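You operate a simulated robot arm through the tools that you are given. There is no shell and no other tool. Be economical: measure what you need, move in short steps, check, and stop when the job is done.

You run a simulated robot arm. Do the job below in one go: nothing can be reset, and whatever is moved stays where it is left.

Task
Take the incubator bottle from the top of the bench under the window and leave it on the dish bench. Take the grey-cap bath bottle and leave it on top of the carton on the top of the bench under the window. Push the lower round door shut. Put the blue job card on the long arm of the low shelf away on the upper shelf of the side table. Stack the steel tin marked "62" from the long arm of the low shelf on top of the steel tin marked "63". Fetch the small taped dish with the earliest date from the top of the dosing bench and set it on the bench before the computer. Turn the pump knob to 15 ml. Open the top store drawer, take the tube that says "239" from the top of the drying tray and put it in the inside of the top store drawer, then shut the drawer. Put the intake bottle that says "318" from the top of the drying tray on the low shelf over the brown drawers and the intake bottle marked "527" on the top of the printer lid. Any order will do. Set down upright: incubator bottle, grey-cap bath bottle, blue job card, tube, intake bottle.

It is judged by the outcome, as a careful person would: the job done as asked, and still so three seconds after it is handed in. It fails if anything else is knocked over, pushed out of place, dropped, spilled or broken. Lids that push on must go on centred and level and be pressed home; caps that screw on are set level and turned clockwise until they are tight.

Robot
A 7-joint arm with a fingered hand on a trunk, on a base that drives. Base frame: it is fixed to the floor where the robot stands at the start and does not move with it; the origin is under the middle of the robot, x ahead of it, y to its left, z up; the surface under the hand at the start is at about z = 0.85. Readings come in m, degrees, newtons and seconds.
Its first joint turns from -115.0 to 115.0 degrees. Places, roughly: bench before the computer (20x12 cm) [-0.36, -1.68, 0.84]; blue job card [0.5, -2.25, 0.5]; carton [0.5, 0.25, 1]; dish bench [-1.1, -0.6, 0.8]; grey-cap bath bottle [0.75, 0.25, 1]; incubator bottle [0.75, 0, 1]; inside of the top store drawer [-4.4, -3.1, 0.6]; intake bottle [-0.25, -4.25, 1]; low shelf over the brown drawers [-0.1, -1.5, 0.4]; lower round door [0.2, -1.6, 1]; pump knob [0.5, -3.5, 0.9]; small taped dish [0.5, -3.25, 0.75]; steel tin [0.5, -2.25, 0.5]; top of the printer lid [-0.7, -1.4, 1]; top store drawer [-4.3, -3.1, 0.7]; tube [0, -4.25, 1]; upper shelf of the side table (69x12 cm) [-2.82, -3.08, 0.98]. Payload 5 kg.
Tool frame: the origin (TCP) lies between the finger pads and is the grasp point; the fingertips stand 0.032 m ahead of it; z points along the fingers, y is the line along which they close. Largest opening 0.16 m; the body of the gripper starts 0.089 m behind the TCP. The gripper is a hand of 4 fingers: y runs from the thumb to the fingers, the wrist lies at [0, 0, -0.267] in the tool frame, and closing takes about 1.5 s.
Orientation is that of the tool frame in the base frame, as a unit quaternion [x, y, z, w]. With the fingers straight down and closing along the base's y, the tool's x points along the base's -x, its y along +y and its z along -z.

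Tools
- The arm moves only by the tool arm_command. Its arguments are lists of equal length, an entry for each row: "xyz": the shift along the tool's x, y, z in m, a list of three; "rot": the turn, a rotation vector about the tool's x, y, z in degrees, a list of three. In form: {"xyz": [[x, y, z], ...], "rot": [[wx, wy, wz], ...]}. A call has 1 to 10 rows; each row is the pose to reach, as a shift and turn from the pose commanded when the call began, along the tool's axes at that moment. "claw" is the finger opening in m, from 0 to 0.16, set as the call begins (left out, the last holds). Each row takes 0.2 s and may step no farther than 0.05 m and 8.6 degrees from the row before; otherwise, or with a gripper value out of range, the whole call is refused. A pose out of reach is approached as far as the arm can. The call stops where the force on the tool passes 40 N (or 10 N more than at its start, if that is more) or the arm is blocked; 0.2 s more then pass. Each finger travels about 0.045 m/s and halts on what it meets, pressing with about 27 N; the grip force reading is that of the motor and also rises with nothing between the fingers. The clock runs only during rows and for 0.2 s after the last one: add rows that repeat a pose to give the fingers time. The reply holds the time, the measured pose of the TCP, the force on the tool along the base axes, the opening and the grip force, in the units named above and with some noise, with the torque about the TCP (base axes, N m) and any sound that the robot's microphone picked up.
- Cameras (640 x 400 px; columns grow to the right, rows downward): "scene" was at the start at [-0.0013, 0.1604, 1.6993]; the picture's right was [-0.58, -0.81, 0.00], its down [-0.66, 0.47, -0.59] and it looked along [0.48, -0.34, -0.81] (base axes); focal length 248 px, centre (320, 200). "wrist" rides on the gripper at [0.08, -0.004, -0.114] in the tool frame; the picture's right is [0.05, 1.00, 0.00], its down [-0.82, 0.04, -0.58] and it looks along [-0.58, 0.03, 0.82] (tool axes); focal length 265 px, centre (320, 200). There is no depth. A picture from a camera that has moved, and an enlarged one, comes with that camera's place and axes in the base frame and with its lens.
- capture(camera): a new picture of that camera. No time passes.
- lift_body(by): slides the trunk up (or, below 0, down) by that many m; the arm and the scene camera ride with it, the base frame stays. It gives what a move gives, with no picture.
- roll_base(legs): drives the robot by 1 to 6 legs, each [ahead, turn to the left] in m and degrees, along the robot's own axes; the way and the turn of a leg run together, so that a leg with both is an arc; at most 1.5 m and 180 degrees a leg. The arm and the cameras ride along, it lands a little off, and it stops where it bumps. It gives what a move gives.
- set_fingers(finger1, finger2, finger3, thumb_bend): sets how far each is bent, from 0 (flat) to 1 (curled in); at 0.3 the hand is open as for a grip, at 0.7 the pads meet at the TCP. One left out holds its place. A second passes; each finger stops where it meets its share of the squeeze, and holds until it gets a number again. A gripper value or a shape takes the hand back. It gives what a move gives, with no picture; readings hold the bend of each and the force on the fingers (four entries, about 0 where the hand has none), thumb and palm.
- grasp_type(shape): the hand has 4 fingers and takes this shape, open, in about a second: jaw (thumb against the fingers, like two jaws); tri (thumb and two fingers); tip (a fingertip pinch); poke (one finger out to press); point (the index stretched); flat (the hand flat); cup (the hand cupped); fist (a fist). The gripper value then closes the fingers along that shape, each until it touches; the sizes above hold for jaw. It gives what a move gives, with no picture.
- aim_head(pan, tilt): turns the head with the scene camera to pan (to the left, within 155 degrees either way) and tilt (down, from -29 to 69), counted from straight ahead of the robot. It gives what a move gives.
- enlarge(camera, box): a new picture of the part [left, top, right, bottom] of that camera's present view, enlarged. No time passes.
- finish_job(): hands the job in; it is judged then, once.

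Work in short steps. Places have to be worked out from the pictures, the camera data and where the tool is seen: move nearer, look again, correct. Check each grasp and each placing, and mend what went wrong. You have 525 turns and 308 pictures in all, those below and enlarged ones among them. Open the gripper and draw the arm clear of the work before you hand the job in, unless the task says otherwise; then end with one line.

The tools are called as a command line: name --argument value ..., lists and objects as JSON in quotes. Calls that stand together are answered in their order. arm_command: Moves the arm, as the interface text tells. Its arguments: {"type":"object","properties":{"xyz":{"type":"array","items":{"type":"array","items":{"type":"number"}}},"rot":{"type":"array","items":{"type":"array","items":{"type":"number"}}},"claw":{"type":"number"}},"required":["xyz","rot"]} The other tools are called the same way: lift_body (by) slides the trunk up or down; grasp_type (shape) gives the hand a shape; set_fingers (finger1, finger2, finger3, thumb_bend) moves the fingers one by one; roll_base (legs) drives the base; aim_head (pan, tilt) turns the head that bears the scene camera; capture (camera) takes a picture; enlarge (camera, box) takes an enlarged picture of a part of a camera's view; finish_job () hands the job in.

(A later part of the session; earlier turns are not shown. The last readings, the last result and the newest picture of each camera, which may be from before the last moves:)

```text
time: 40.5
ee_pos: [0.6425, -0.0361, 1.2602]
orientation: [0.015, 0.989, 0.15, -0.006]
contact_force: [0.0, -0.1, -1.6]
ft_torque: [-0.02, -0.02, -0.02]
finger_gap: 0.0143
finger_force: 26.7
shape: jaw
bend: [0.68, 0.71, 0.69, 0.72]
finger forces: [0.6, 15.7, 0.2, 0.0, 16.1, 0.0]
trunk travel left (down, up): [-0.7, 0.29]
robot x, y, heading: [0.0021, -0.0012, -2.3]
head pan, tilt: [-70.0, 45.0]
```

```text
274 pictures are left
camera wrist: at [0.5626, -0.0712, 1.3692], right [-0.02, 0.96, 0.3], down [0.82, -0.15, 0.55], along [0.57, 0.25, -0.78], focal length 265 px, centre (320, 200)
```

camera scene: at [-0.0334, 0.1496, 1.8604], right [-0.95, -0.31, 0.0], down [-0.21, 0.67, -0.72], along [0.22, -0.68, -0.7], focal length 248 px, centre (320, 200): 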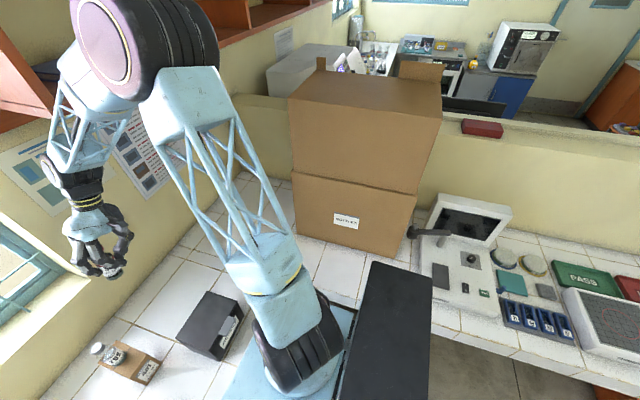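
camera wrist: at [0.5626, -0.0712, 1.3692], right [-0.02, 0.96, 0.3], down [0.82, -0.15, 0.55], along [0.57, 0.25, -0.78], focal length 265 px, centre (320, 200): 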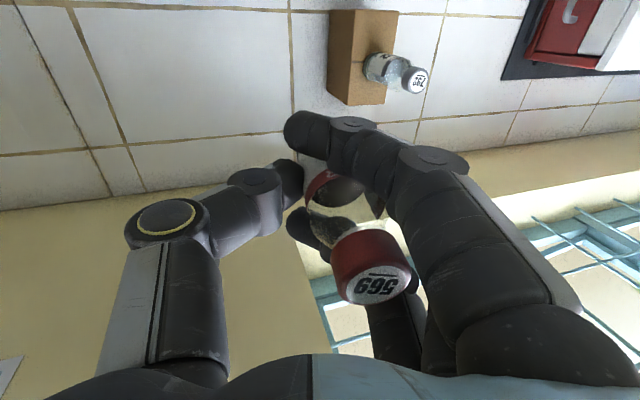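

Turning was blocked (elbow near the wall shelf, or the deck near the bench). I reverse straight out first.

roll_base --legs '[[-0.3, 0]]'

capture --camera "scene"

```text
time: 42.4
ee_pos: [0.4588, -0.0044, 1.2625]
orientation: [0.003, 0.989, 0.146, -0.004]
contact_force: [-0.4, -0.5, 0.4]
ft_torque: [-0.01, 0.01, -0.03]
finger_gap: 0.0144
finger_force: 26.8
shape: jaw
bend: [0.69, 0.71, 0.69, 0.72]
finger forces: [0.5, 16.3, 0.7, 0.0, 15.9, 0.1]
trunk travel left (down, up): [-0.7, 0.29]
robot x, y, heading: [-0.1889, 0.0153, 7.6]
head pan, tilt: [-70.0, 45.0]
stopped in leg 1: the robot was blocked; the commanded pose is now the measured one
```

```text
273 pictures are left
camera scene: at [-0.2433, 0.1597, 1.8612], right [-0.89, -0.46, 0.0], down [-0.32, 0.62, -0.72], along [0.33, -0.64, -0.7], focal length 248 px, centre (320, 200)
```

scene: 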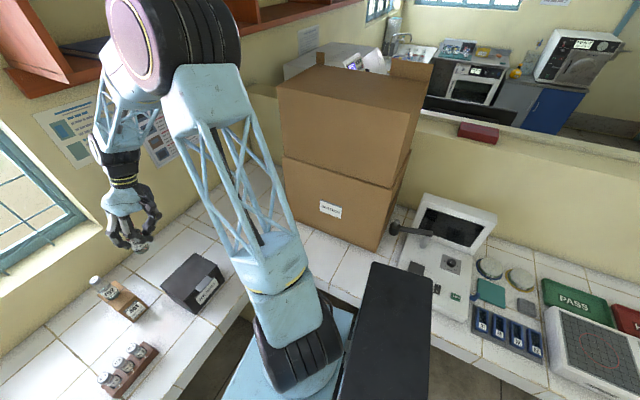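

It was caught on something and yawed left. I check the base's right side and the elbow near the shelf before moving again.

aim_head --pan -150 --tilt 65

capture --camera "scene"

aim_head --pan -40 --tilt 10

capture --camera "scene"

```text
time: 43.9
ee_pos: [0.4628, -0.0198, 1.258]
orientation: [0.003, 0.988, 0.152, -0.007]
contact_force: [0.3, -0.5, -0.4]
ft_torque: [0.02, -0.02, -0.01]
finger_gap: 0.0144
finger_force: 27.0
shape: jaw
bend: [0.69, 0.71, 0.69, 0.72]
finger forces: [0.5, 16.2, 0.6, 0.1, 16.1, 0.1]
trunk travel left (down, up): [-0.7, 0.29]
robot x, y, heading: [-0.1929, 0.0126, 7.3]
head pan, tilt: [-150.0, 65.0]
```

```text
272 pictures are left
camera scene: at [-0.3229, 0.1707, 1.8366], right [-0.61, 0.79, 0.0], down [0.72, 0.55, -0.42], along [-0.34, -0.26, -0.91], focal length 248 px, centre (320, 200)
```

scene: 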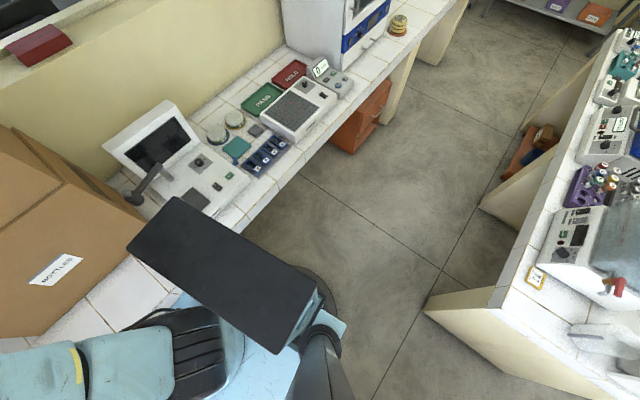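

```text
time: 45.8
ee_pos: [0.4614, -0.0178, 1.2583]
orientation: [0.003, 0.988, 0.153, -0.007]
contact_force: [0.7, -0.6, -1.3]
ft_torque: [-0.01, -0.02, 0.0]
finger_gap: 0.0145
finger_force: 26.7
shape: jaw
bend: [0.69, 0.71, 0.69, 0.72]
finger forces: [0.4, 16.2, 0.5, 0.1, 16.1, 0.0]
trunk travel left (down, up): [-0.7, 0.29]
robot x, y, heading: [-0.1875, 0.0173, 7.4]
head pan, tilt: [-40.0, 10.0]
```

```text
271 pictures are left
camera scene: at [-0.1965, 0.1585, 1.9164], right [-0.54, -0.84, 0.0], down [-0.15, 0.09, -0.98], along [0.83, -0.53, -0.17], focal length 248 px, centre (320, 200)
```

scene: 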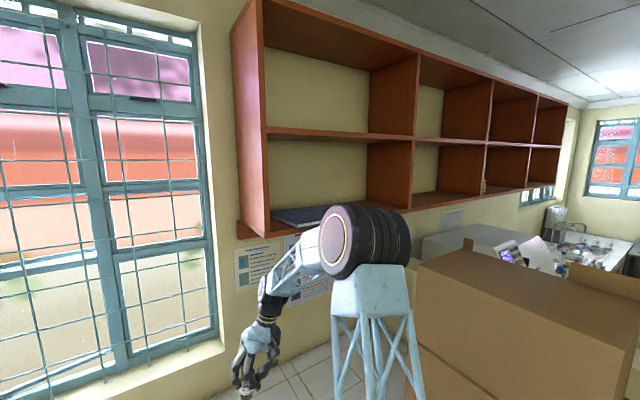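

Nothing obviously touching now. I try a small right turn to see if it is free.

roll_base --legs '[[0, -8]]'

```text
time: 46.8
ee_pos: [0.455, -0.1115, 1.2596]
orientation: [0.073, 0.986, 0.152, 0.005]
contact_force: [0.8, 0.1, -1.6]
ft_torque: [-0.02, 0.0, -0.02]
finger_gap: 0.0143
finger_force: 27.1
shape: jaw
bend: [0.69, 0.71, 0.69, 0.72]
finger forces: [0.4, 16.2, 0.5, 0.0, 16.2, 0.0]
trunk travel left (down, up): [-0.7, 0.29]
robot x, y, heading: [-0.1831, 0.0202, 2.8]
head pan, tilt: [-40.0, 10.0]
```

roll_base --legs '[[0, -10]]'

roll_base --legs '[[-0.3, 0]]'

aim_head --pan -90 --tilt 50

capture --camera "scene"

```text
time: 48.0
ee_pos: [0.4199, -0.2178, 1.2599]
orientation: [0.158, 0.976, 0.151, 0.017]
contact_force: [-1.7, -0.6, -0.5]
ft_torque: [0.07, -0.06, -0.01]
finger_gap: 0.0141
finger_force: 27.3
shape: jaw
bend: [0.69, 0.71, 0.69, 0.72]
finger forces: [0.4, 15.3, 0.5, 0.1, 15.5, 0.0]
trunk travel left (down, up): [-0.7, 0.29]
robot x, y, heading: [-0.1823, 0.0253, -7.6]
head pan, tilt: [-40.0, 10.0]
```

```text
time: 50.0
ee_pos: [0.1221, -0.1789, 1.2597]
orientation: [0.156, 0.976, 0.151, 0.017]
contact_force: [0.0, 0.2, -1.2]
ft_torque: [0.0, -0.07, 0.01]
finger_gap: 0.0143
finger_force: 27.2
shape: jaw
bend: [0.69, 0.71, 0.69, 0.72]
finger forces: [0.3, 15.3, 0.3, 0.1, 15.6, 0.0]
trunk travel left (down, up): [-0.7, 0.29]
robot x, y, heading: [-0.4849, 0.0598, -7.0]
head pan, tilt: [-40.0, 10.0]
```

```text
time: 51.2
ee_pos: [0.1231, -0.1796, 1.2572]
orientation: [0.157, 0.976, 0.151, 0.016]
contact_force: [-0.3, 0.0, -1.0]
ft_torque: [-0.03, 0.02, -0.01]
finger_gap: 0.0143
finger_force: 26.8
shape: jaw
bend: [0.69, 0.71, 0.69, 0.72]
finger forces: [0.3, 15.5, 0.5, 0.0, 15.4, 0.0]
trunk travel left (down, up): [-0.7, 0.29]
robot x, y, heading: [-0.4837, 0.0644, -7.1]
head pan, tilt: [-90.0, 50.0]
```

```text
270 pictures are left
camera scene: at [-0.5283, 0.195, 1.8546], right [-0.99, 0.12, 0.0], down [0.09, 0.76, -0.64], along [-0.08, -0.64, -0.77], focal length 248 px, centre (320, 200)
```

scene: 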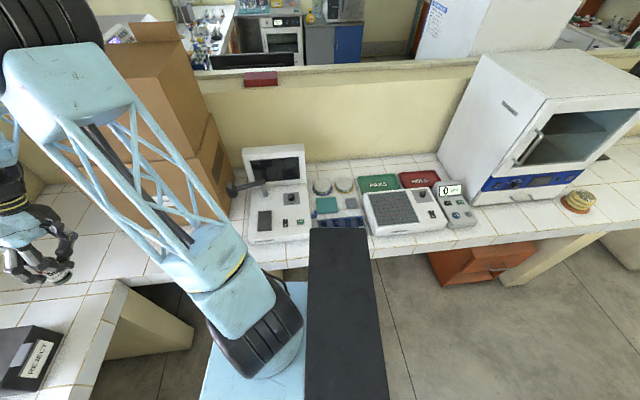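

Free now. The clear spot on the dish bench is in front of the white chamber near [-1.5, -0.41]. I reverse on, then turn right to face it.

roll_base --legs '[[0, -4], [-0.88, 0]]'

roll_base --legs '[[0, -40], [0, -39]]'

aim_head --pan -10 --tilt 50

capture --camera "scene"

```text
time: 56.3
ee_pos: [-0.7645, -0.0465, 1.2586]
orientation: [0.186, 0.971, 0.151, 0.022]
contact_force: [0.0, -0.3, -0.7]
ft_torque: [-0.04, -0.02, -0.02]
finger_gap: 0.0142
finger_force: 27.3
shape: jaw
bend: [0.69, 0.71, 0.69, 0.72]
finger forces: [0.3, 15.3, 0.3, 0.0, 15.4, 0.1]
trunk travel left (down, up): [-0.7, 0.29]
robot x, y, heading: [-1.3548, 0.2307, -10.6]
head pan, tilt: [-90.0, 50.0]
```

```text
time: 60.3
ee_pos: [-1.4277, -0.4158, 1.2609]
orientation: [0.717, 0.679, 0.115, 0.11]
contact_force: [24.6, 0.4, 7.4]
ft_torque: [-0.44, -0.13, 0.83]
finger_gap: 0.0152
finger_force: 26.8
shape: jaw
bend: [0.69, 0.71, 0.59, 0.72]
finger forces: [0.0, 15.4, 25.2, 0.0, 15.5, 0.0]
trunk travel left (down, up): [-0.7, 0.29]
robot x, y, heading: [-1.3579, 0.2303, -83.0]
head pan, tilt: [-90.0, 50.0]
stopped in leg 2: the force on the tool passed its limit at 69 N (the readings are from after the stop); the commanded pose is now the measured one
```

```text
time: 61.8
ee_pos: [-1.4303, -0.4155, 1.261]
orientation: [0.718, 0.678, 0.112, 0.108]
contact_force: [29.2, 1.8, 11.1]
ft_torque: [-0.58, 0.29, 1.02]
finger_gap: 0.0154
finger_force: 26.8
shape: jaw
bend: [0.69, 0.71, 0.59, 0.72]
finger forces: [0.1, 15.4, 30.6, 0.1, 15.5, 0.1]
trunk travel left (down, up): [-0.7, 0.29]
robot x, y, heading: [-1.3538, 0.2281, -83.2]
head pan, tilt: [-10.0, 50.0]
```

```text
269 pictures are left
camera scene: at [-1.1615, 0.2384, 1.8541], right [-1.0, 0.06, 0.0], down [0.04, 0.76, -0.64], along [-0.04, -0.64, -0.77], focal length 248 px, centre (320, 200)
```

scene: 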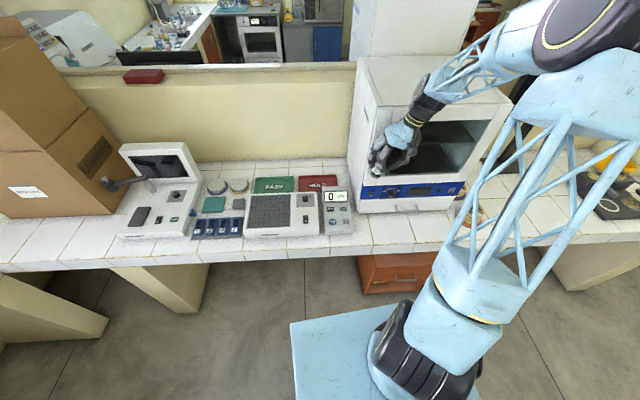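

Finger 3 touched the chamber's handle/side. Turn back left at once.

roll_base --legs '[[0, 12]]'

capture --camera "scene"

capture --camera "wrist"

```text
time: 63.0
ee_pos: [-1.296, -0.417, 1.2595]
orientation: [0.644, 0.749, 0.124, 0.095]
contact_force: [0.2, 0.0, -0.8]
ft_torque: [-0.01, 0.07, -0.02]
finger_gap: 0.0144
finger_force: 27.5
shape: jaw
bend: [0.69, 0.71, 0.68, 0.72]
finger forces: [0.6, 14.8, 2.2, 0.0, 16.4, 0.1]
trunk travel left (down, up): [-0.7, 0.29]
robot x, y, heading: [-1.3534, 0.2283, -71.3]
head pan, tilt: [-10.0, 50.0]
```

```text
268 pictures are left
camera scene: at [-1.1707, 0.2772, 1.8545], right [-0.99, -0.15, 0.0], down [-0.12, 0.76, -0.64], along [0.1, -0.64, -0.77], focal length 248 px, centre (320, 200)
```

scene: 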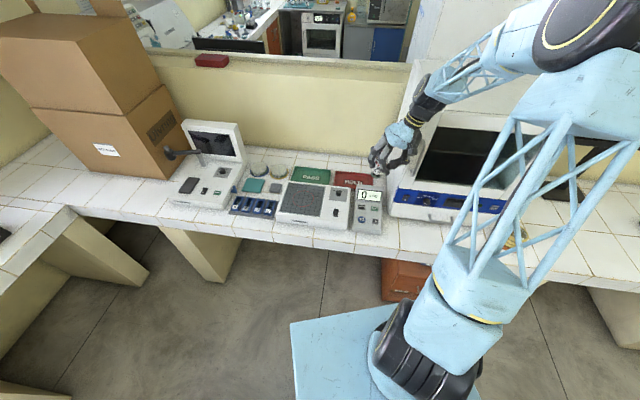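

```text
267 pictures are left
camera wrist: at [-1.3469, -0.3468, 1.3688], right [0.93, 0.19, 0.31], down [-0.01, -0.84, 0.55], along [0.36, -0.51, -0.78], focal length 265 px, centre (320, 200)
```

wrist: 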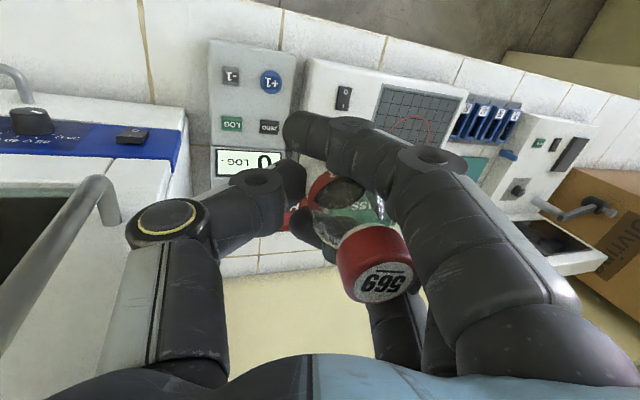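

The vertical door handle near [-1.41, -0.44, z>1.2] was what I touched. I'll retract the hand toward the robot, then finish the turn, and place the bottle in front of the chamber at about [-1.6, -0.385].

arm_command --xyz '[[0.045, 0, 0], [0.09, 0, 0], [0.135, 0, 0], [0.155, 0, 0]]' --rot '[[0, 0, 0], [0, 0, 0], [0, 0, 0], [0, 0, 0]]'

roll_base --legs '[[0, -20]]'

capture --camera "wrist"

aim_head --pan -20 --tilt 50

capture --camera "scene"

```text
time: 64.0
ee_pos: [-1.3196, -0.2663, 1.2591]
orientation: [0.644, 0.749, 0.124, 0.094]
contact_force: [0.4, -0.5, -0.5]
ft_torque: [-0.05, -0.01, 0.0]
finger_gap: 0.014
finger_force: 26.7
shape: jaw
bend: [0.69, 0.71, 0.68, 0.72]
finger forces: [0.6, 14.9, 2.2, 0.0, 16.2, 0.0]
trunk travel left (down, up): [-0.7, 0.29]
robot x, y, heading: [-1.3579, 0.2337, -71.0]
head pan, tilt: [-10.0, 50.0]
```

```text
time: 65.6
ee_pos: [-1.4954, -0.2477, 1.2598]
orientation: [0.765, 0.625, 0.106, 0.116]
contact_force: [-0.9, -0.7, -0.9]
ft_torque: [-0.02, -0.03, 0.02]
finger_gap: 0.0141
finger_force: 27.2
shape: jaw
bend: [0.69, 0.71, 0.68, 0.72]
finger forces: [0.4, 14.8, 2.1, 0.1, 16.4, 0.0]
trunk travel left (down, up): [-0.7, 0.29]
robot x, y, heading: [-1.354, 0.2334, -91.1]
head pan, tilt: [-10.0, 50.0]
```

```text
266 pictures are left
camera wrist: at [-1.5186, -0.164, 1.3686], right [0.94, -0.14, 0.31], down [-0.3, -0.78, 0.55], along [0.16, -0.61, -0.78], focal length 265 px, centre (320, 200)
```

wrist: 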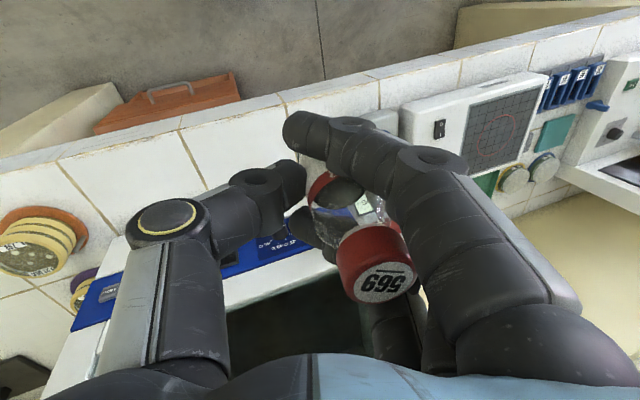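

```text
time: 66.3
ee_pos: [-1.4941, -0.2482, 1.2611]
orientation: [0.765, 0.624, 0.106, 0.115]
contact_force: [0.6, 0.2, -1.2]
ft_torque: [-0.02, 0.01, 0.01]
finger_gap: 0.0142
finger_force: 27.1
shape: jaw
bend: [0.69, 0.71, 0.68, 0.72]
finger forces: [0.5, 14.9, 2.1, 0.0, 16.3, 0.0]
trunk travel left (down, up): [-0.7, 0.29]
robot x, y, heading: [-1.3537, 0.23, -91.4]
head pan, tilt: [-20.0, 50.0]
```

```text
265 pictures are left
camera scene: at [-1.1796, 0.214, 1.8545], right [-0.93, 0.36, 0.0], down [0.28, 0.71, -0.64], along [-0.23, -0.6, -0.77], focal length 248 px, centre (320, 200)
```

scene: 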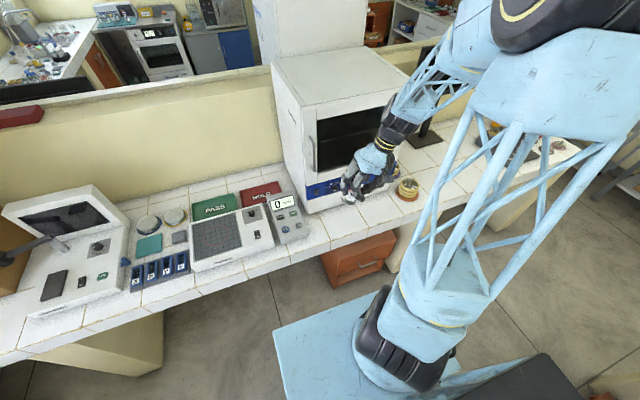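

I move to above [-1.56, -0.385] and lower partway.

arm_command --xyz '[[-0.049, -0.011, -0.005], [-0.098, -0.023, -0.009], [-0.147, -0.034, -0.014], [-0.148, -0.049, 0.033], [-0.149, -0.065, 0.081], [-0.15, -0.08, 0.128], [-0.151, -0.092, 0.166]]' --rot '[[0, 0, 0], [0, 0, 0], [0, 0, 0], [0, 0, 0], [0, 0, 0], [0, 0, 0], [0, 0, 0]]'

enlarge --camera "scene" --box '[280, 120, 440, 270]'

capture --camera "wrist"

```text
refused: row 1 steps farther than a row can; nothing moved
```

```text
2.67 times, centred on (360, 195) of scene
camera zoom: at [-1.1796, 0.214, 1.8545], right [-0.93, 0.36, 0.0], down [0.28, 0.71, -0.64], along [-0.23, -0.6, -0.77], focal length 661 px, centre (213, 213)
```

zoom: 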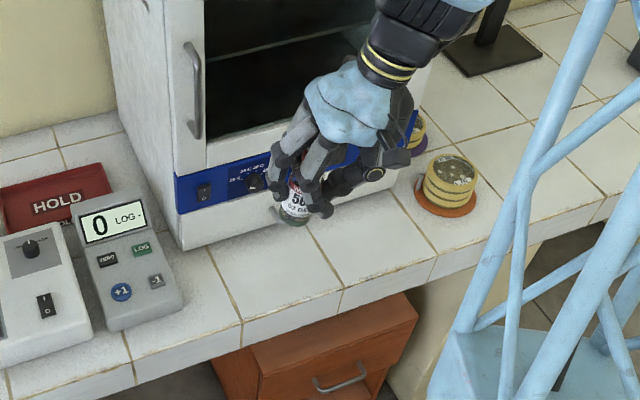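

```text
263 pictures are left
camera wrist: at [-1.5183, -0.164, 1.3687], right [0.94, -0.14, 0.31], down [-0.3, -0.78, 0.55], along [0.16, -0.61, -0.78], focal length 265 px, centre (320, 200)
```

wrist: 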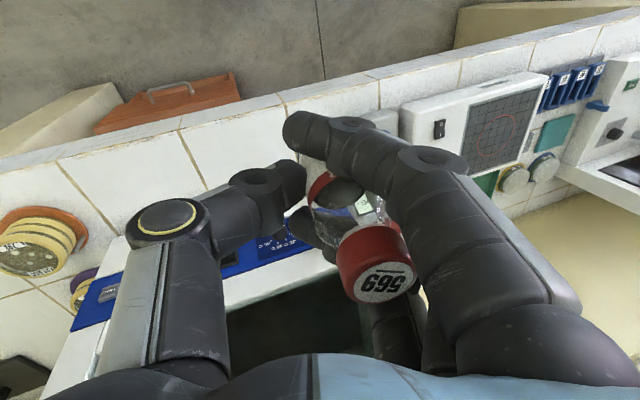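

Row too long; same path with shorter steps.

arm_command --xyz '[[-0.045, -0.01, -0.004], [-0.09, -0.021, -0.008], [-0.135, -0.031, -0.013], [-0.147, -0.034, -0.014], [-0.148, -0.049, 0.031], [-0.149, -0.064, 0.077], [-0.15, -0.078, 0.122], [-0.151, -0.092, 0.166]]' --rot '[[0, 0, 0], [0, 0, 0], [0, 0, 0], [0, 0, 0], [0, 0, 0], [0, 0, 0], [0, 0, 0], [0, 0, 0]]'

enlarge --camera "scene" --box '[280, 120, 440, 270]'

capture --camera "wrist"

```text
time: 68.1
ee_pos: [-1.5598, -0.3875, 1.0722]
orientation: [0.765, 0.625, 0.105, 0.116]
contact_force: [0.0, 0.1, -0.7]
ft_torque: [0.0, -0.01, 0.03]
finger_gap: 0.0141
finger_force: 26.9
shape: jaw
bend: [0.69, 0.71, 0.68, 0.72]
finger forces: [0.5, 14.9, 1.9, 0.1, 16.0, 0.0]
trunk travel left (down, up): [-0.7, 0.29]
robot x, y, heading: [-1.353, 0.2329, -91.7]
head pan, tilt: [-20.0, 50.0]
```

```text
2.67 times, centred on (360, 195) of scene
camera zoom: at [-1.1807, 0.2131, 1.8547], right [-0.93, 0.37, 0.0], down [0.28, 0.71, -0.64], along [-0.23, -0.6, -0.77], focal length 661 px, centre (213, 213)
```

zoom: 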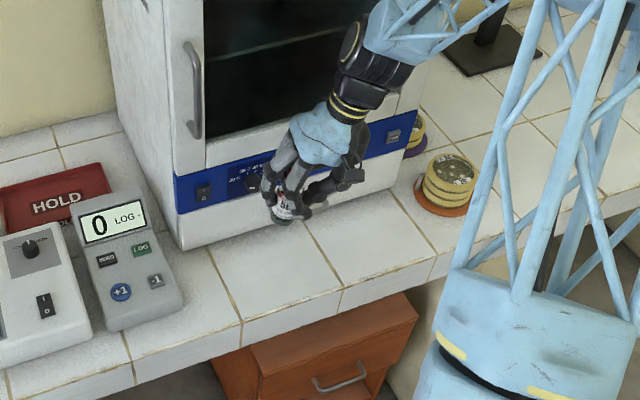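

```text
261 pictures are left
camera wrist: at [-1.5834, -0.3015, 1.1811], right [0.94, -0.14, 0.31], down [-0.3, -0.78, 0.55], along [0.16, -0.61, -0.78], focal length 265 px, centre (320, 200)
```

wrist: 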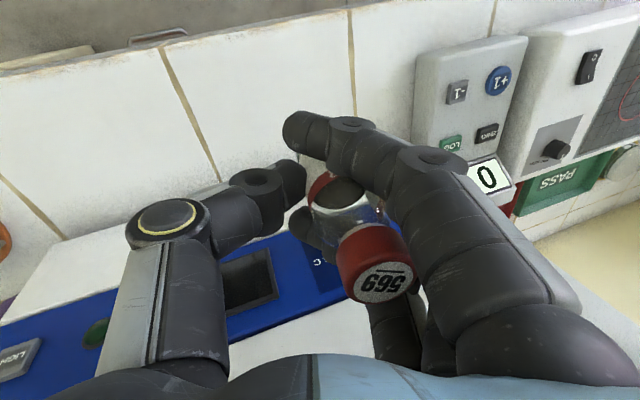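

On target at [-1.56, -0.388]. Lower to just above the bench, then creep.

arm_command --xyz '[[-0.001, -0.013, 0.04], [-0.002, -0.026, 0.081], [-0.002, -0.036, 0.112], [-0.002, -0.04, 0.123]]' --rot '[[0, 0, 0], [0, 0, 0], [0, 0, 0], [0, 0, 0]]'

enlarge --camera "scene" --box '[300, 140, 400, 230]'

```text
time: 69.1
ee_pos: [-1.5584, -0.3848, 0.9441]
orientation: [0.765, 0.624, 0.106, 0.115]
contact_force: [0.1, 0.2, -0.3]
ft_torque: [0.04, 0.01, 0.0]
finger_gap: 0.0142
finger_force: 27.0
shape: jaw
bend: [0.69, 0.71, 0.68, 0.72]
finger forces: [0.5, 14.7, 1.9, 0.0, 15.9, 0.0]
trunk travel left (down, up): [-0.7, 0.29]
robot x, y, heading: [-1.3545, 0.2335, -91.4]
head pan, tilt: [-20.0, 50.0]
```

```text
4.44 times, centred on (350, 185) of scene
camera zoom: at [-1.1798, 0.2138, 1.8546], right [-0.93, 0.36, 0.0], down [0.28, 0.71, -0.64], along [-0.23, -0.6, -0.77], focal length 1102 px, centre (187, 267)
```

zoom: 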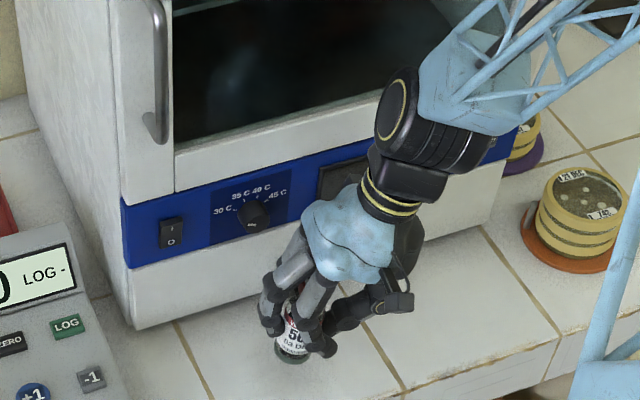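

arm_command --xyz '[[0, -0.002, 0.005], [0, -0.003, 0.01], [0, -0.005, 0.014], [0, -0.006, 0.018]]' --rot '[[0, 0, 0], [0, 0, 0], [0, 0, 0], [0, 0, 0]]'

```text
time: 70.1
ee_pos: [-1.5604, -0.3849, 0.9226]
orientation: [0.765, 0.624, 0.107, 0.116]
contact_force: [-0.5, 0.7, -1.2]
ft_torque: [0.03, 0.01, -0.02]
finger_gap: 0.0142
finger_force: 27.6
shape: jaw
bend: [0.69, 0.71, 0.68, 0.72]
finger forces: [0.5, 14.7, 2.0, 0.1, 16.0, 0.0]
trunk travel left (down, up): [-0.7, 0.29]
robot x, y, heading: [-1.3567, 0.2319, -91.5]
head pan, tilt: [-20.0, 50.0]
```

arm_command --xyz '[[0, -0.001, 0.003], [0, -0.002, 0.006], [0, -0.003, 0.009]]' --rot '[[0, 0, 0], [0, 0, 0], [0, 0, 0]]'

enlarge --camera "scene" --box '[300, 140, 400, 230]'

```text
time: 70.9
ee_pos: [-1.5596, -0.3855, 0.9141]
orientation: [0.765, 0.624, 0.106, 0.115]
contact_force: [0.3, -0.5, 1.5]
ft_torque: [0.02, 0.03, 0.01]
finger_gap: 0.0142
finger_force: 26.6
shape: jaw
bend: [0.69, 0.71, 0.68, 0.72]
finger forces: [0.4, 15.0, 2.1, 0.0, 16.1, 0.0]
trunk travel left (down, up): [-0.7, 0.29]
robot x, y, heading: [-1.3528, 0.2362, -91.6]
head pan, tilt: [-20.0, 50.0]
```

```text
4.44 times, centred on (350, 185) of scene
camera zoom: at [-1.1798, 0.2143, 1.8546], right [-0.93, 0.37, 0.0], down [0.28, 0.71, -0.64], along [-0.23, -0.6, -0.77], focal length 1102 px, centre (187, 267)
```

zoom: 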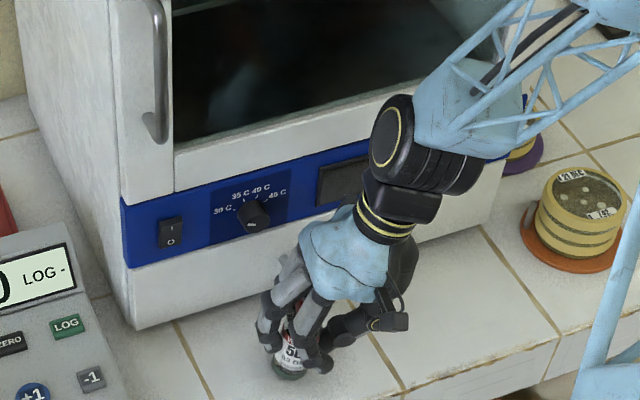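

arm_command --xyz '[[0, -0.001, 0.002], [0, -0.001, 0.004]]' --rot '[[0, 0, 0], [0, 0, 0]]'

```text
time: 71.5
ee_pos: [-1.5588, -0.3855, 0.9087]
orientation: [0.765, 0.624, 0.105, 0.116]
contact_force: [2.8, 0.9, 18.7]
ft_torque: [0.01, -0.19, 0.01]
finger_gap: 0.0156
finger_force: 26.9
shape: jaw
bend: [0.69, 0.71, 0.68, 0.74]
finger forces: [1.1, 18.6, 4.5, 0.1, 17.7, 0.0]
trunk travel left (down, up): [-0.7, 0.29]
robot x, y, heading: [-1.3561, 0.2337, -91.6]
head pan, tilt: [-20.0, 50.0]
```

Base is on the bench. Ease 2 mm and open.

arm_command --xyz '[[0, 0.001, -0.002], [0, 0.001, -0.002], [0, 0.001, -0.002], [0, 0.001, -0.002], [0, 0.001, -0.002]]' --rot '[[0, 0, 0], [0, 0, 0], [0, 0, 0], [0, 0, 0], [0, 0, 0]]' --claw 0.075

capture --camera "wrist"

enlarge --camera "scene" --box '[300, 140, 400, 230]'

```text
time: 72.7
ee_pos: [-1.5585, -0.3864, 0.9114]
orientation: [0.766, 0.624, 0.106, 0.115]
contact_force: [0.0, -0.4, 0.5]
ft_torque: [-0.01, 0.01, -0.01]
finger_gap: 0.0744
finger_force: 0.0
shape: jaw
bend: [0.73, 0.73, 0.73, 0.7]
finger forces: [0.1, 0.0, 0.1, 0.0, 0.0, 0.0]
trunk travel left (down, up): [-0.7, 0.29]
robot x, y, heading: [-1.3561, 0.2336, -91.6]
head pan, tilt: [-20.0, 50.0]
```

```text
258 pictures are left
camera wrist: at [-1.5831, -0.3019, 1.0199], right [0.94, -0.14, 0.31], down [-0.3, -0.78, 0.55], along [0.16, -0.61, -0.78], focal length 265 px, centre (320, 200)
```

wrist: 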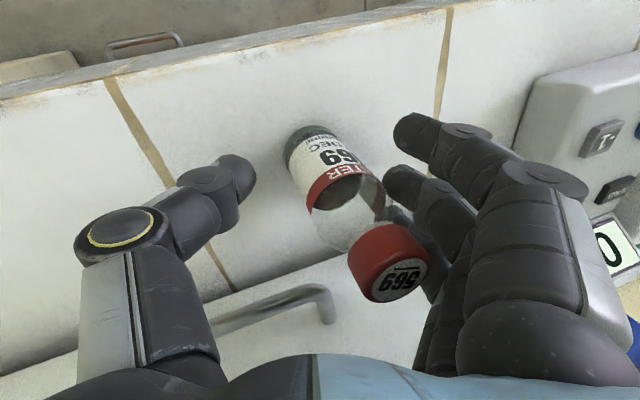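

```text
4.44 times, centred on (350, 185) of scene
camera zoom: at [-1.1799, 0.214, 1.8546], right [-0.93, 0.37, 0.0], down [0.28, 0.71, -0.64], along [-0.23, -0.6, -0.77], focal length 1102 px, centre (187, 267)
```

zoom: 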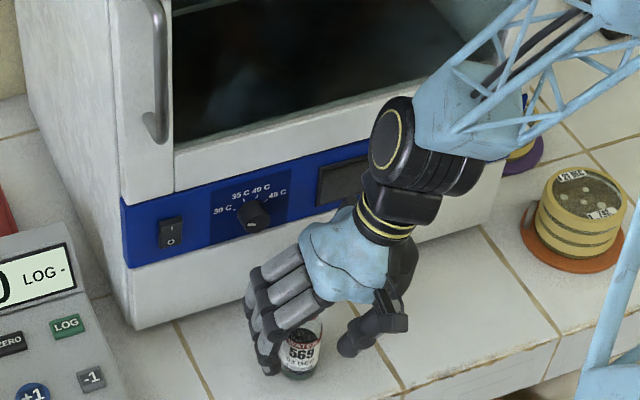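

Bottle stands upright and free. Open wider and lift straight up in base coordinates.

arm_command --xyz '[[0, 0, 0], [0, 0, 0], [0, 0, 0], [0, 0, 0], [0.0, 0.01, -0.03], [0.001, 0.022, -0.066], [0.002, 0.034, -0.104], [0.003, 0.046, -0.142], [0.004, 0.058, -0.18]]' --rot '[[0, 0, 0], [0, 0, 0], [0, 0, 0], [0, 0, 0], [0, 0, 0], [0, 0, 0], [0, 0, 0], [0, 0, 0], [0, 0, 0]]' --claw 0.14

enlarge --camera "scene" --box '[280, 110, 440, 250]'

```text
time: 74.7
ee_pos: [-1.558, -0.3849, 1.1018]
orientation: [0.766, 0.624, 0.106, 0.116]
contact_force: [0.5, -0.2, 0.9]
ft_torque: [-0.01, 0.06, -0.04]
finger_gap: 0.1398
finger_force: 0.0
shape: jaw
bend: [0.51, 0.51, 0.51, 0.47]
finger forces: [0.0, 0.0, 0.0, 0.0, 0.0, 0.0]
trunk travel left (down, up): [-0.7, 0.29]
robot x, y, heading: [-1.3564, 0.236, -91.5]
head pan, tilt: [-20.0, 50.0]
```

```text
2.86 times, centred on (360, 180) of scene
camera zoom: at [-1.179, 0.215, 1.8545], right [-0.93, 0.36, 0.0], down [0.28, 0.71, -0.64], along [-0.23, -0.6, -0.77], focal length 708 px, centre (206, 257)
```

zoom: 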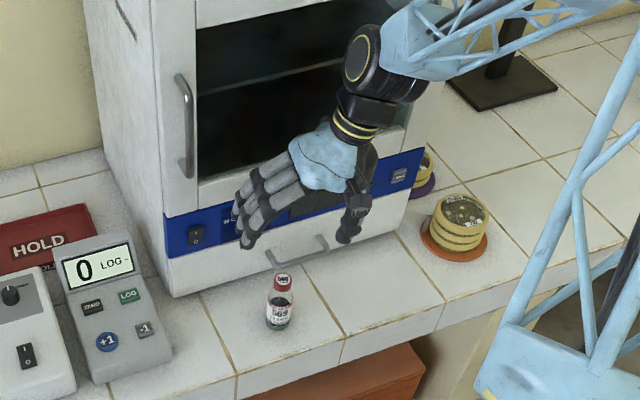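

Bottle 569 stands well on the dish bench. Now raise, level and retract the hand for travelling.

arm_command --xyz '[[0.04, 0, -0.02], [0.08, 0, -0.04], [0.12, 0, -0.06], [0.14, 0, -0.1], [0.14, 0, -0.14]]' --rot '[[0, 0, 0], [0, 0, 0], [5, 0, 0], [11, 0, 0], [17, 0, 0]]' --claw 0.1

aim_head --pan 50 --tilt 25

capture --camera "scene"

aim_head --pan -80 --tilt 30

capture --camera "scene"

aim_head --pan -10 --tilt 20

capture --camera "scene"

```text
time: 75.9
ee_pos: [-1.5709, -0.2435, 1.2361]
orientation: [0.774, 0.634, 0.011, 0.0]
contact_force: [1.1, -0.2, 0.0]
ft_torque: [0.01, 0.08, 0.02]
finger_gap: 0.1003
finger_force: 0.1
shape: jaw
bend: [0.7, 0.7, 0.7, 0.68]
finger forces: [0.1, 0.0, 0.1, 0.0, 0.1, 0.0]
trunk travel left (down, up): [-0.7, 0.29]
robot x, y, heading: [-1.3559, 0.2347, -91.6]
head pan, tilt: [-20.0, 50.0]
```

```text
time: 77.3
ee_pos: [-1.5726, -0.2431, 1.2351]
orientation: [0.774, 0.633, 0.013, 0.002]
contact_force: [0.4, 0.2, 0.8]
ft_torque: [0.0, -0.01, -0.01]
finger_gap: 0.1004
finger_force: 0.1
shape: jaw
bend: [0.7, 0.7, 0.7, 0.68]
finger forces: [0.0, 0.0, 0.0, 0.0, 0.0, 0.0]
trunk travel left (down, up): [-0.7, 0.29]
robot x, y, heading: [-1.3551, 0.2326, -91.1]
head pan, tilt: [50.0, 25.0]
```

```text
255 pictures are left
camera scene: at [-1.0826, 0.2248, 1.892], right [-0.66, -0.75, 0.0], down [-0.32, 0.28, -0.91], along [0.68, -0.6, -0.42], focal length 248 px, centre (320, 200)
```

scene: 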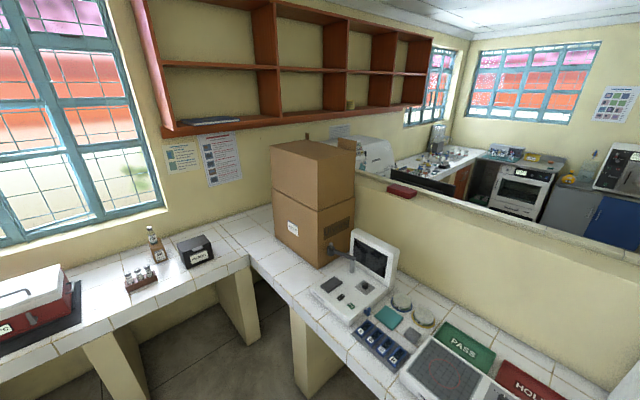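

```text
time: 79.4
ee_pos: [-1.5723, -0.2422, 1.2365]
orientation: [0.774, 0.633, 0.013, 0.001]
contact_force: [-0.4, 0.1, -0.4]
ft_torque: [-0.04, 0.01, 0.01]
finger_gap: 0.1004
finger_force: 0.0
shape: jaw
bend: [0.7, 0.7, 0.7, 0.68]
finger forces: [0.1, 0.0, 0.0, 0.0, 0.0, 0.0]
trunk travel left (down, up): [-0.7, 0.29]
robot x, y, heading: [-1.3557, 0.2281, -91.2]
head pan, tilt: [-80.0, 30.0]
```

```text
254 pictures are left
camera scene: at [-1.241, 0.2722, 1.8841], right [-0.15, 0.99, 0.0], down [0.49, 0.07, -0.87], along [-0.86, -0.13, -0.5], focal length 248 px, centre (320, 200)
```

scene: 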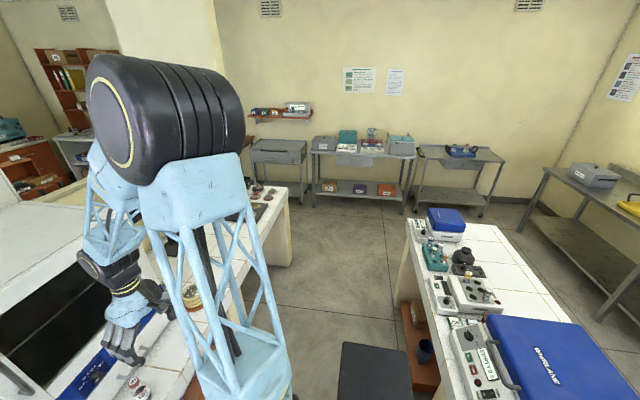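

```text
time: 80.8
ee_pos: [-1.5724, -0.2432, 1.235]
orientation: [0.774, 0.634, 0.013, 0.002]
contact_force: [-0.4, -0.4, -0.5]
ft_torque: [0.04, -0.02, 0.01]
finger_gap: 0.1005
finger_force: 0.0
shape: jaw
bend: [0.7, 0.7, 0.7, 0.68]
finger forces: [0.0, 0.0, 0.0, 0.0, 0.0, 0.0]
trunk travel left (down, up): [-0.7, 0.29]
robot x, y, heading: [-1.355, 0.2287, -91.1]
head pan, tilt: [-10.0, 20.0]
```

```text
253 pictures are left
camera scene: at [-1.1701, 0.1945, 1.9001], right [-0.98, 0.2, 0.0], down [0.07, 0.34, -0.94], along [-0.19, -0.92, -0.34], focal length 248 px, centre (320, 200)
```

scene: 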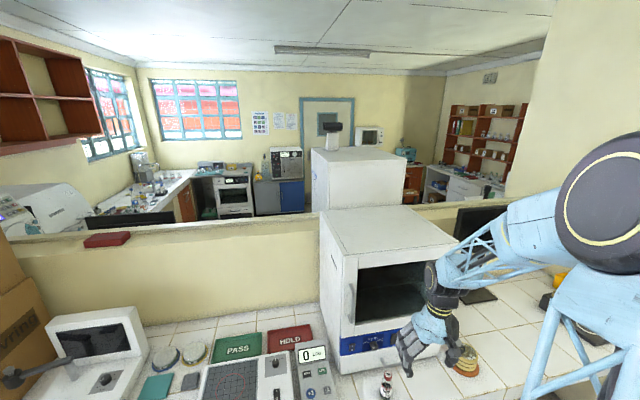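

The route to the far half is along this aisle toward −x, round the end of the dish bench. Turn right and drive down the aisle.

roll_base --legs '[[0, -45], [0, -44]]'

roll_base --legs '[[1.2, 0]]'

aim_head --pan 30 --tilt 30

capture --camera "scene"

```text
time: 85.5
ee_pos: [-1.8269, 0.454, 1.2352]
orientation: [0.994, -0.105, 0.009, 0.01]
contact_force: [-1.1, 0.3, 0.7]
ft_torque: [-0.05, 0.0, 0.03]
finger_gap: 0.1006
finger_force: 0.0
shape: jaw
bend: [0.7, 0.7, 0.7, 0.68]
finger forces: [0.1, 0.1, 0.0, 0.0, 0.0, 0.1]
trunk travel left (down, up): [-0.7, 0.29]
robot x, y, heading: [-1.3544, 0.2269, 178.0]
head pan, tilt: [-10.0, 20.0]
```

```text
time: 91.6
ee_pos: [-3.0151, 0.5284, 1.2361]
orientation: [0.993, -0.121, 0.007, 0.009]
contact_force: [0.4, 0.3, -1.1]
ft_torque: [0.02, 0.03, 0.02]
finger_gap: 0.0999
finger_force: 0.0
shape: jaw
bend: [0.7, 0.7, 0.7, 0.68]
finger forces: [0.1, 0.0, 0.0, 0.1, 0.0, 0.0]
trunk travel left (down, up): [-0.7, 0.29]
robot x, y, heading: [-2.5535, 0.2902, 176.2]
head pan, tilt: [-10.0, 20.0]
```

```text
time: 92.7
ee_pos: [-3.0148, 0.5306, 1.2359]
orientation: [0.993, -0.121, 0.008, 0.009]
contact_force: [-0.6, 0.2, -0.3]
ft_torque: [0.0, 0.0, 0.01]
finger_gap: 0.1004
finger_force: 0.1
shape: jaw
bend: [0.7, 0.7, 0.7, 0.68]
finger forces: [0.0, 0.1, 0.0, 0.0, 0.0, 0.0]
trunk travel left (down, up): [-0.7, 0.29]
robot x, y, heading: [-2.5496, 0.2951, 176.1]
head pan, tilt: [30.0, 30.0]
```

```text
252 pictures are left
camera scene: at [-2.5871, 0.0453, 1.8841], right [-0.44, 0.9, 0.0], down [0.45, 0.22, -0.87], along [-0.78, -0.38, -0.5], focal length 248 px, centre (320, 200)
```

scene: 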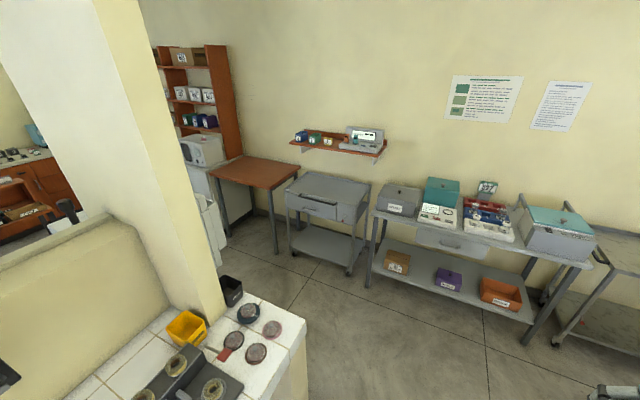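

The gap between the bench end (x ≈ -3.17) and the carts (x ≈ -4.3) is about 1.1 m wide. Drive to x ≈ -3.7, then turn left and look down the passage.

roll_base --legs '[[1.15, 0], [0, 46], [0, 48]]'

aim_head --pan 0 --tilt 35

capture --camera "scene"

aim_head --pan 45 --tilt 30

capture --camera "scene"

```text
time: 103.1
ee_pos: [-3.9081, -0.1258, 1.2366]
orientation: [0.758, 0.653, 0.013, 0.001]
contact_force: [0.1, -0.4, 0.3]
ft_torque: [0.0, -0.03, 0.01]
finger_gap: 0.1007
finger_force: 0.0
shape: jaw
bend: [0.7, 0.7, 0.7, 0.68]
finger forces: [0.1, 0.1, 0.0, 0.0, 0.0, 0.1]
trunk travel left (down, up): [-0.7, 0.29]
robot x, y, heading: [-3.7185, 0.3558, -88.7]
head pan, tilt: [30.0, 30.0]
```

```text
time: 104.1
ee_pos: [-3.9102, -0.1261, 1.236]
orientation: [0.757, 0.653, 0.013, 0.002]
contact_force: [0.2, 0.7, -0.1]
ft_torque: [0.01, 0.01, 0.0]
finger_gap: 0.1005
finger_force: 0.0
shape: jaw
bend: [0.7, 0.7, 0.7, 0.68]
finger forces: [0.0, 0.0, 0.0, 0.1, 0.0, 0.0]
trunk travel left (down, up): [-0.7, 0.29]
robot x, y, heading: [-3.7178, 0.3588, -88.5]
head pan, tilt: [0.0, 35.0]
```

```text
251 pictures are left
camera scene: at [-3.5131, 0.3351, 1.8763], right [-1.0, -0.03, 0.0], down [-0.02, 0.57, -0.82], along [0.02, -0.82, -0.57], focal length 248 px, centre (320, 200)
```

scene: 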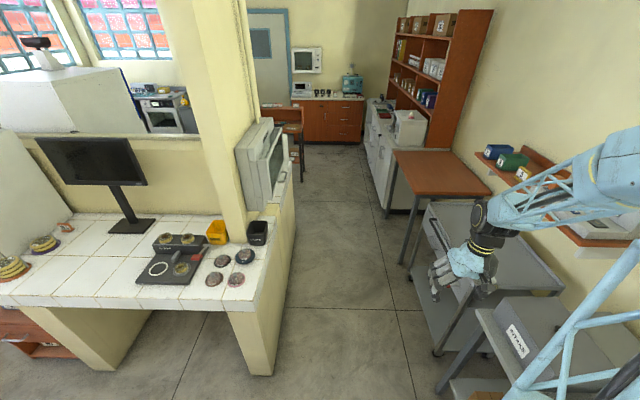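

```text
time: 105.2
ee_pos: [-3.9097, -0.1264, 1.2375]
orientation: [0.757, 0.653, 0.013, 0.002]
contact_force: [-0.5, -0.7, 0.7]
ft_torque: [0.0, 0.0, 0.0]
finger_gap: 0.1004
finger_force: 0.1
shape: jaw
bend: [0.7, 0.7, 0.7, 0.68]
finger forces: [0.1, 0.1, 0.0, 0.0, 0.1, 0.1]
trunk travel left (down, up): [-0.7, 0.29]
robot x, y, heading: [-3.7165, 0.3576, -88.4]
head pan, tilt: [45.0, 30.0]
```

```text
250 pictures are left
camera scene: at [-3.45, 0.3608, 1.8841], right [-0.69, -0.72, 0.0], down [-0.36, 0.34, -0.87], along [0.63, -0.6, -0.5], focal length 248 px, centre (320, 200)
```

scene: 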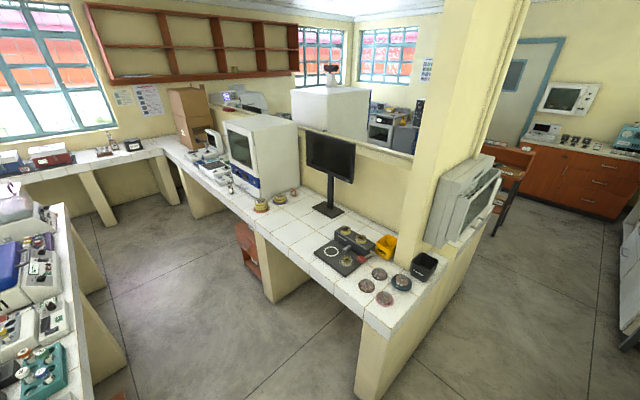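

Passage is clear. Drive forward 2.3 m and look around.

roll_base --legs '[[1.3, -1], [1.0, 0]]'

aim_head --pan 0 --tilt 35

capture --camera "scene"

aim_head --pan 60 --tilt 30

capture --camera "scene"

aim_head --pan -50 --tilt 40

capture --camera "scene"

```text
time: 116.5
ee_pos: [-3.8774, -2.4282, 1.2351]
orientation: [0.763, 0.646, 0.012, 0.001]
contact_force: [-0.2, -0.1, -0.6]
ft_torque: [0.0, 0.0, 0.05]
finger_gap: 0.1003
finger_force: 0.1
shape: jaw
bend: [0.7, 0.7, 0.7, 0.68]
finger forces: [0.0, 0.0, 0.0, 0.0, 0.0, 0.0]
trunk travel left (down, up): [-0.7, 0.29]
robot x, y, heading: [-3.6788, -1.951, -89.7]
head pan, tilt: [45.0, 30.0]
```

```text
time: 117.6
ee_pos: [-3.8778, -2.4271, 1.2352]
orientation: [0.763, 0.646, 0.013, 0.001]
contact_force: [0.2, 0.4, -1.0]
ft_torque: [-0.02, 0.02, -0.01]
finger_gap: 0.1005
finger_force: 0.1
shape: jaw
bend: [0.7, 0.7, 0.7, 0.68]
finger forces: [0.0, 0.1, 0.0, 0.0, 0.1, 0.0]
trunk travel left (down, up): [-0.7, 0.29]
robot x, y, heading: [-3.6783, -1.9465, -89.5]
head pan, tilt: [0.0, 35.0]
```

```text
249 pictures are left
camera scene: at [-3.4742, -1.9723, 1.8763], right [-1.0, -0.01, 0.0], down [-0.01, 0.57, -0.82], along [0.01, -0.82, -0.57], focal length 248 px, centre (320, 200)
```

scene: 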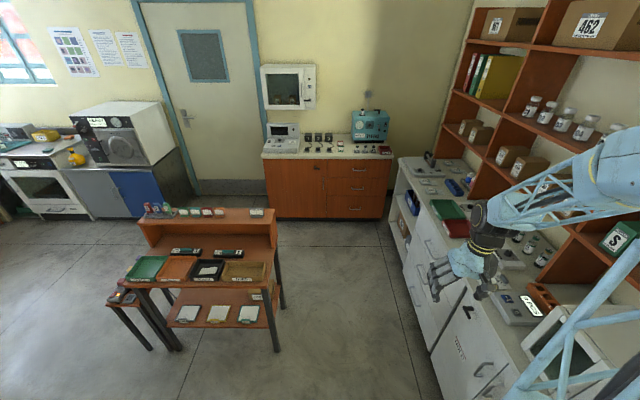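

```text
time: 118.9
ee_pos: [-3.8764, -2.4278, 1.2366]
orientation: [0.764, 0.646, 0.012, 0.001]
contact_force: [0.0, 1.0, -0.5]
ft_torque: [0.0, 0.02, 0.04]
finger_gap: 0.1003
finger_force: 0.0
shape: jaw
bend: [0.7, 0.7, 0.7, 0.68]
finger forces: [0.1, 0.0, 0.0, 0.0, 0.0, 0.0]
trunk travel left (down, up): [-0.7, 0.29]
robot x, y, heading: [-3.6783, -1.9446, -89.3]
head pan, tilt: [60.0, 30.0]
```

```text
248 pictures are left
camera scene: at [-3.3964, -1.9288, 1.8841], right [-0.49, -0.87, 0.0], down [-0.44, 0.25, -0.87], along [0.75, -0.43, -0.5], focal length 248 px, centre (320, 200)
```

scene: 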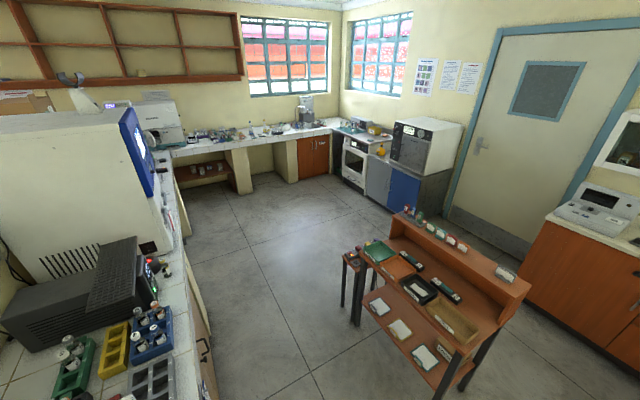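

```text
time: 120.8
ee_pos: [-3.8777, -2.4266, 1.2358]
orientation: [0.763, 0.646, 0.012, 0.001]
contact_force: [0.3, 0.6, 0.1]
ft_torque: [0.01, 0.0, 0.06]
finger_gap: 0.1002
finger_force: 0.2
shape: jaw
bend: [0.7, 0.7, 0.7, 0.68]
finger forces: [0.0, 0.0, 0.1, 0.1, 0.0, 0.0]
trunk travel left (down, up): [-0.7, 0.29]
robot x, y, heading: [-3.6795, -1.9435, -89.5]
head pan, tilt: [-50.0, 40.0]
```

```text
247 pictures are left
camera scene: at [-3.5397, -1.9395, 1.8687], right [-0.65, 0.76, 0.0], down [0.49, 0.42, -0.77], along [-0.58, -0.5, -0.64], focal length 248 px, centre (320, 200)
```

scene: 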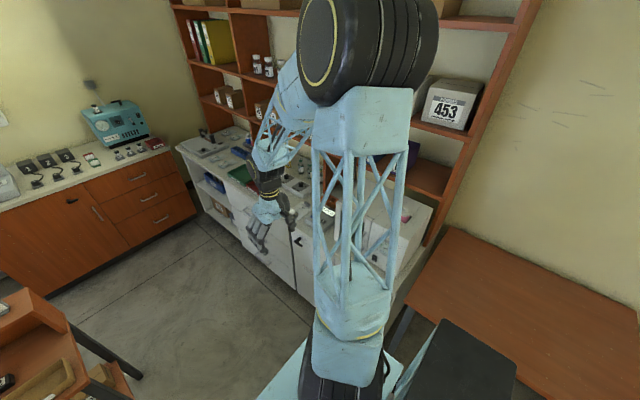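

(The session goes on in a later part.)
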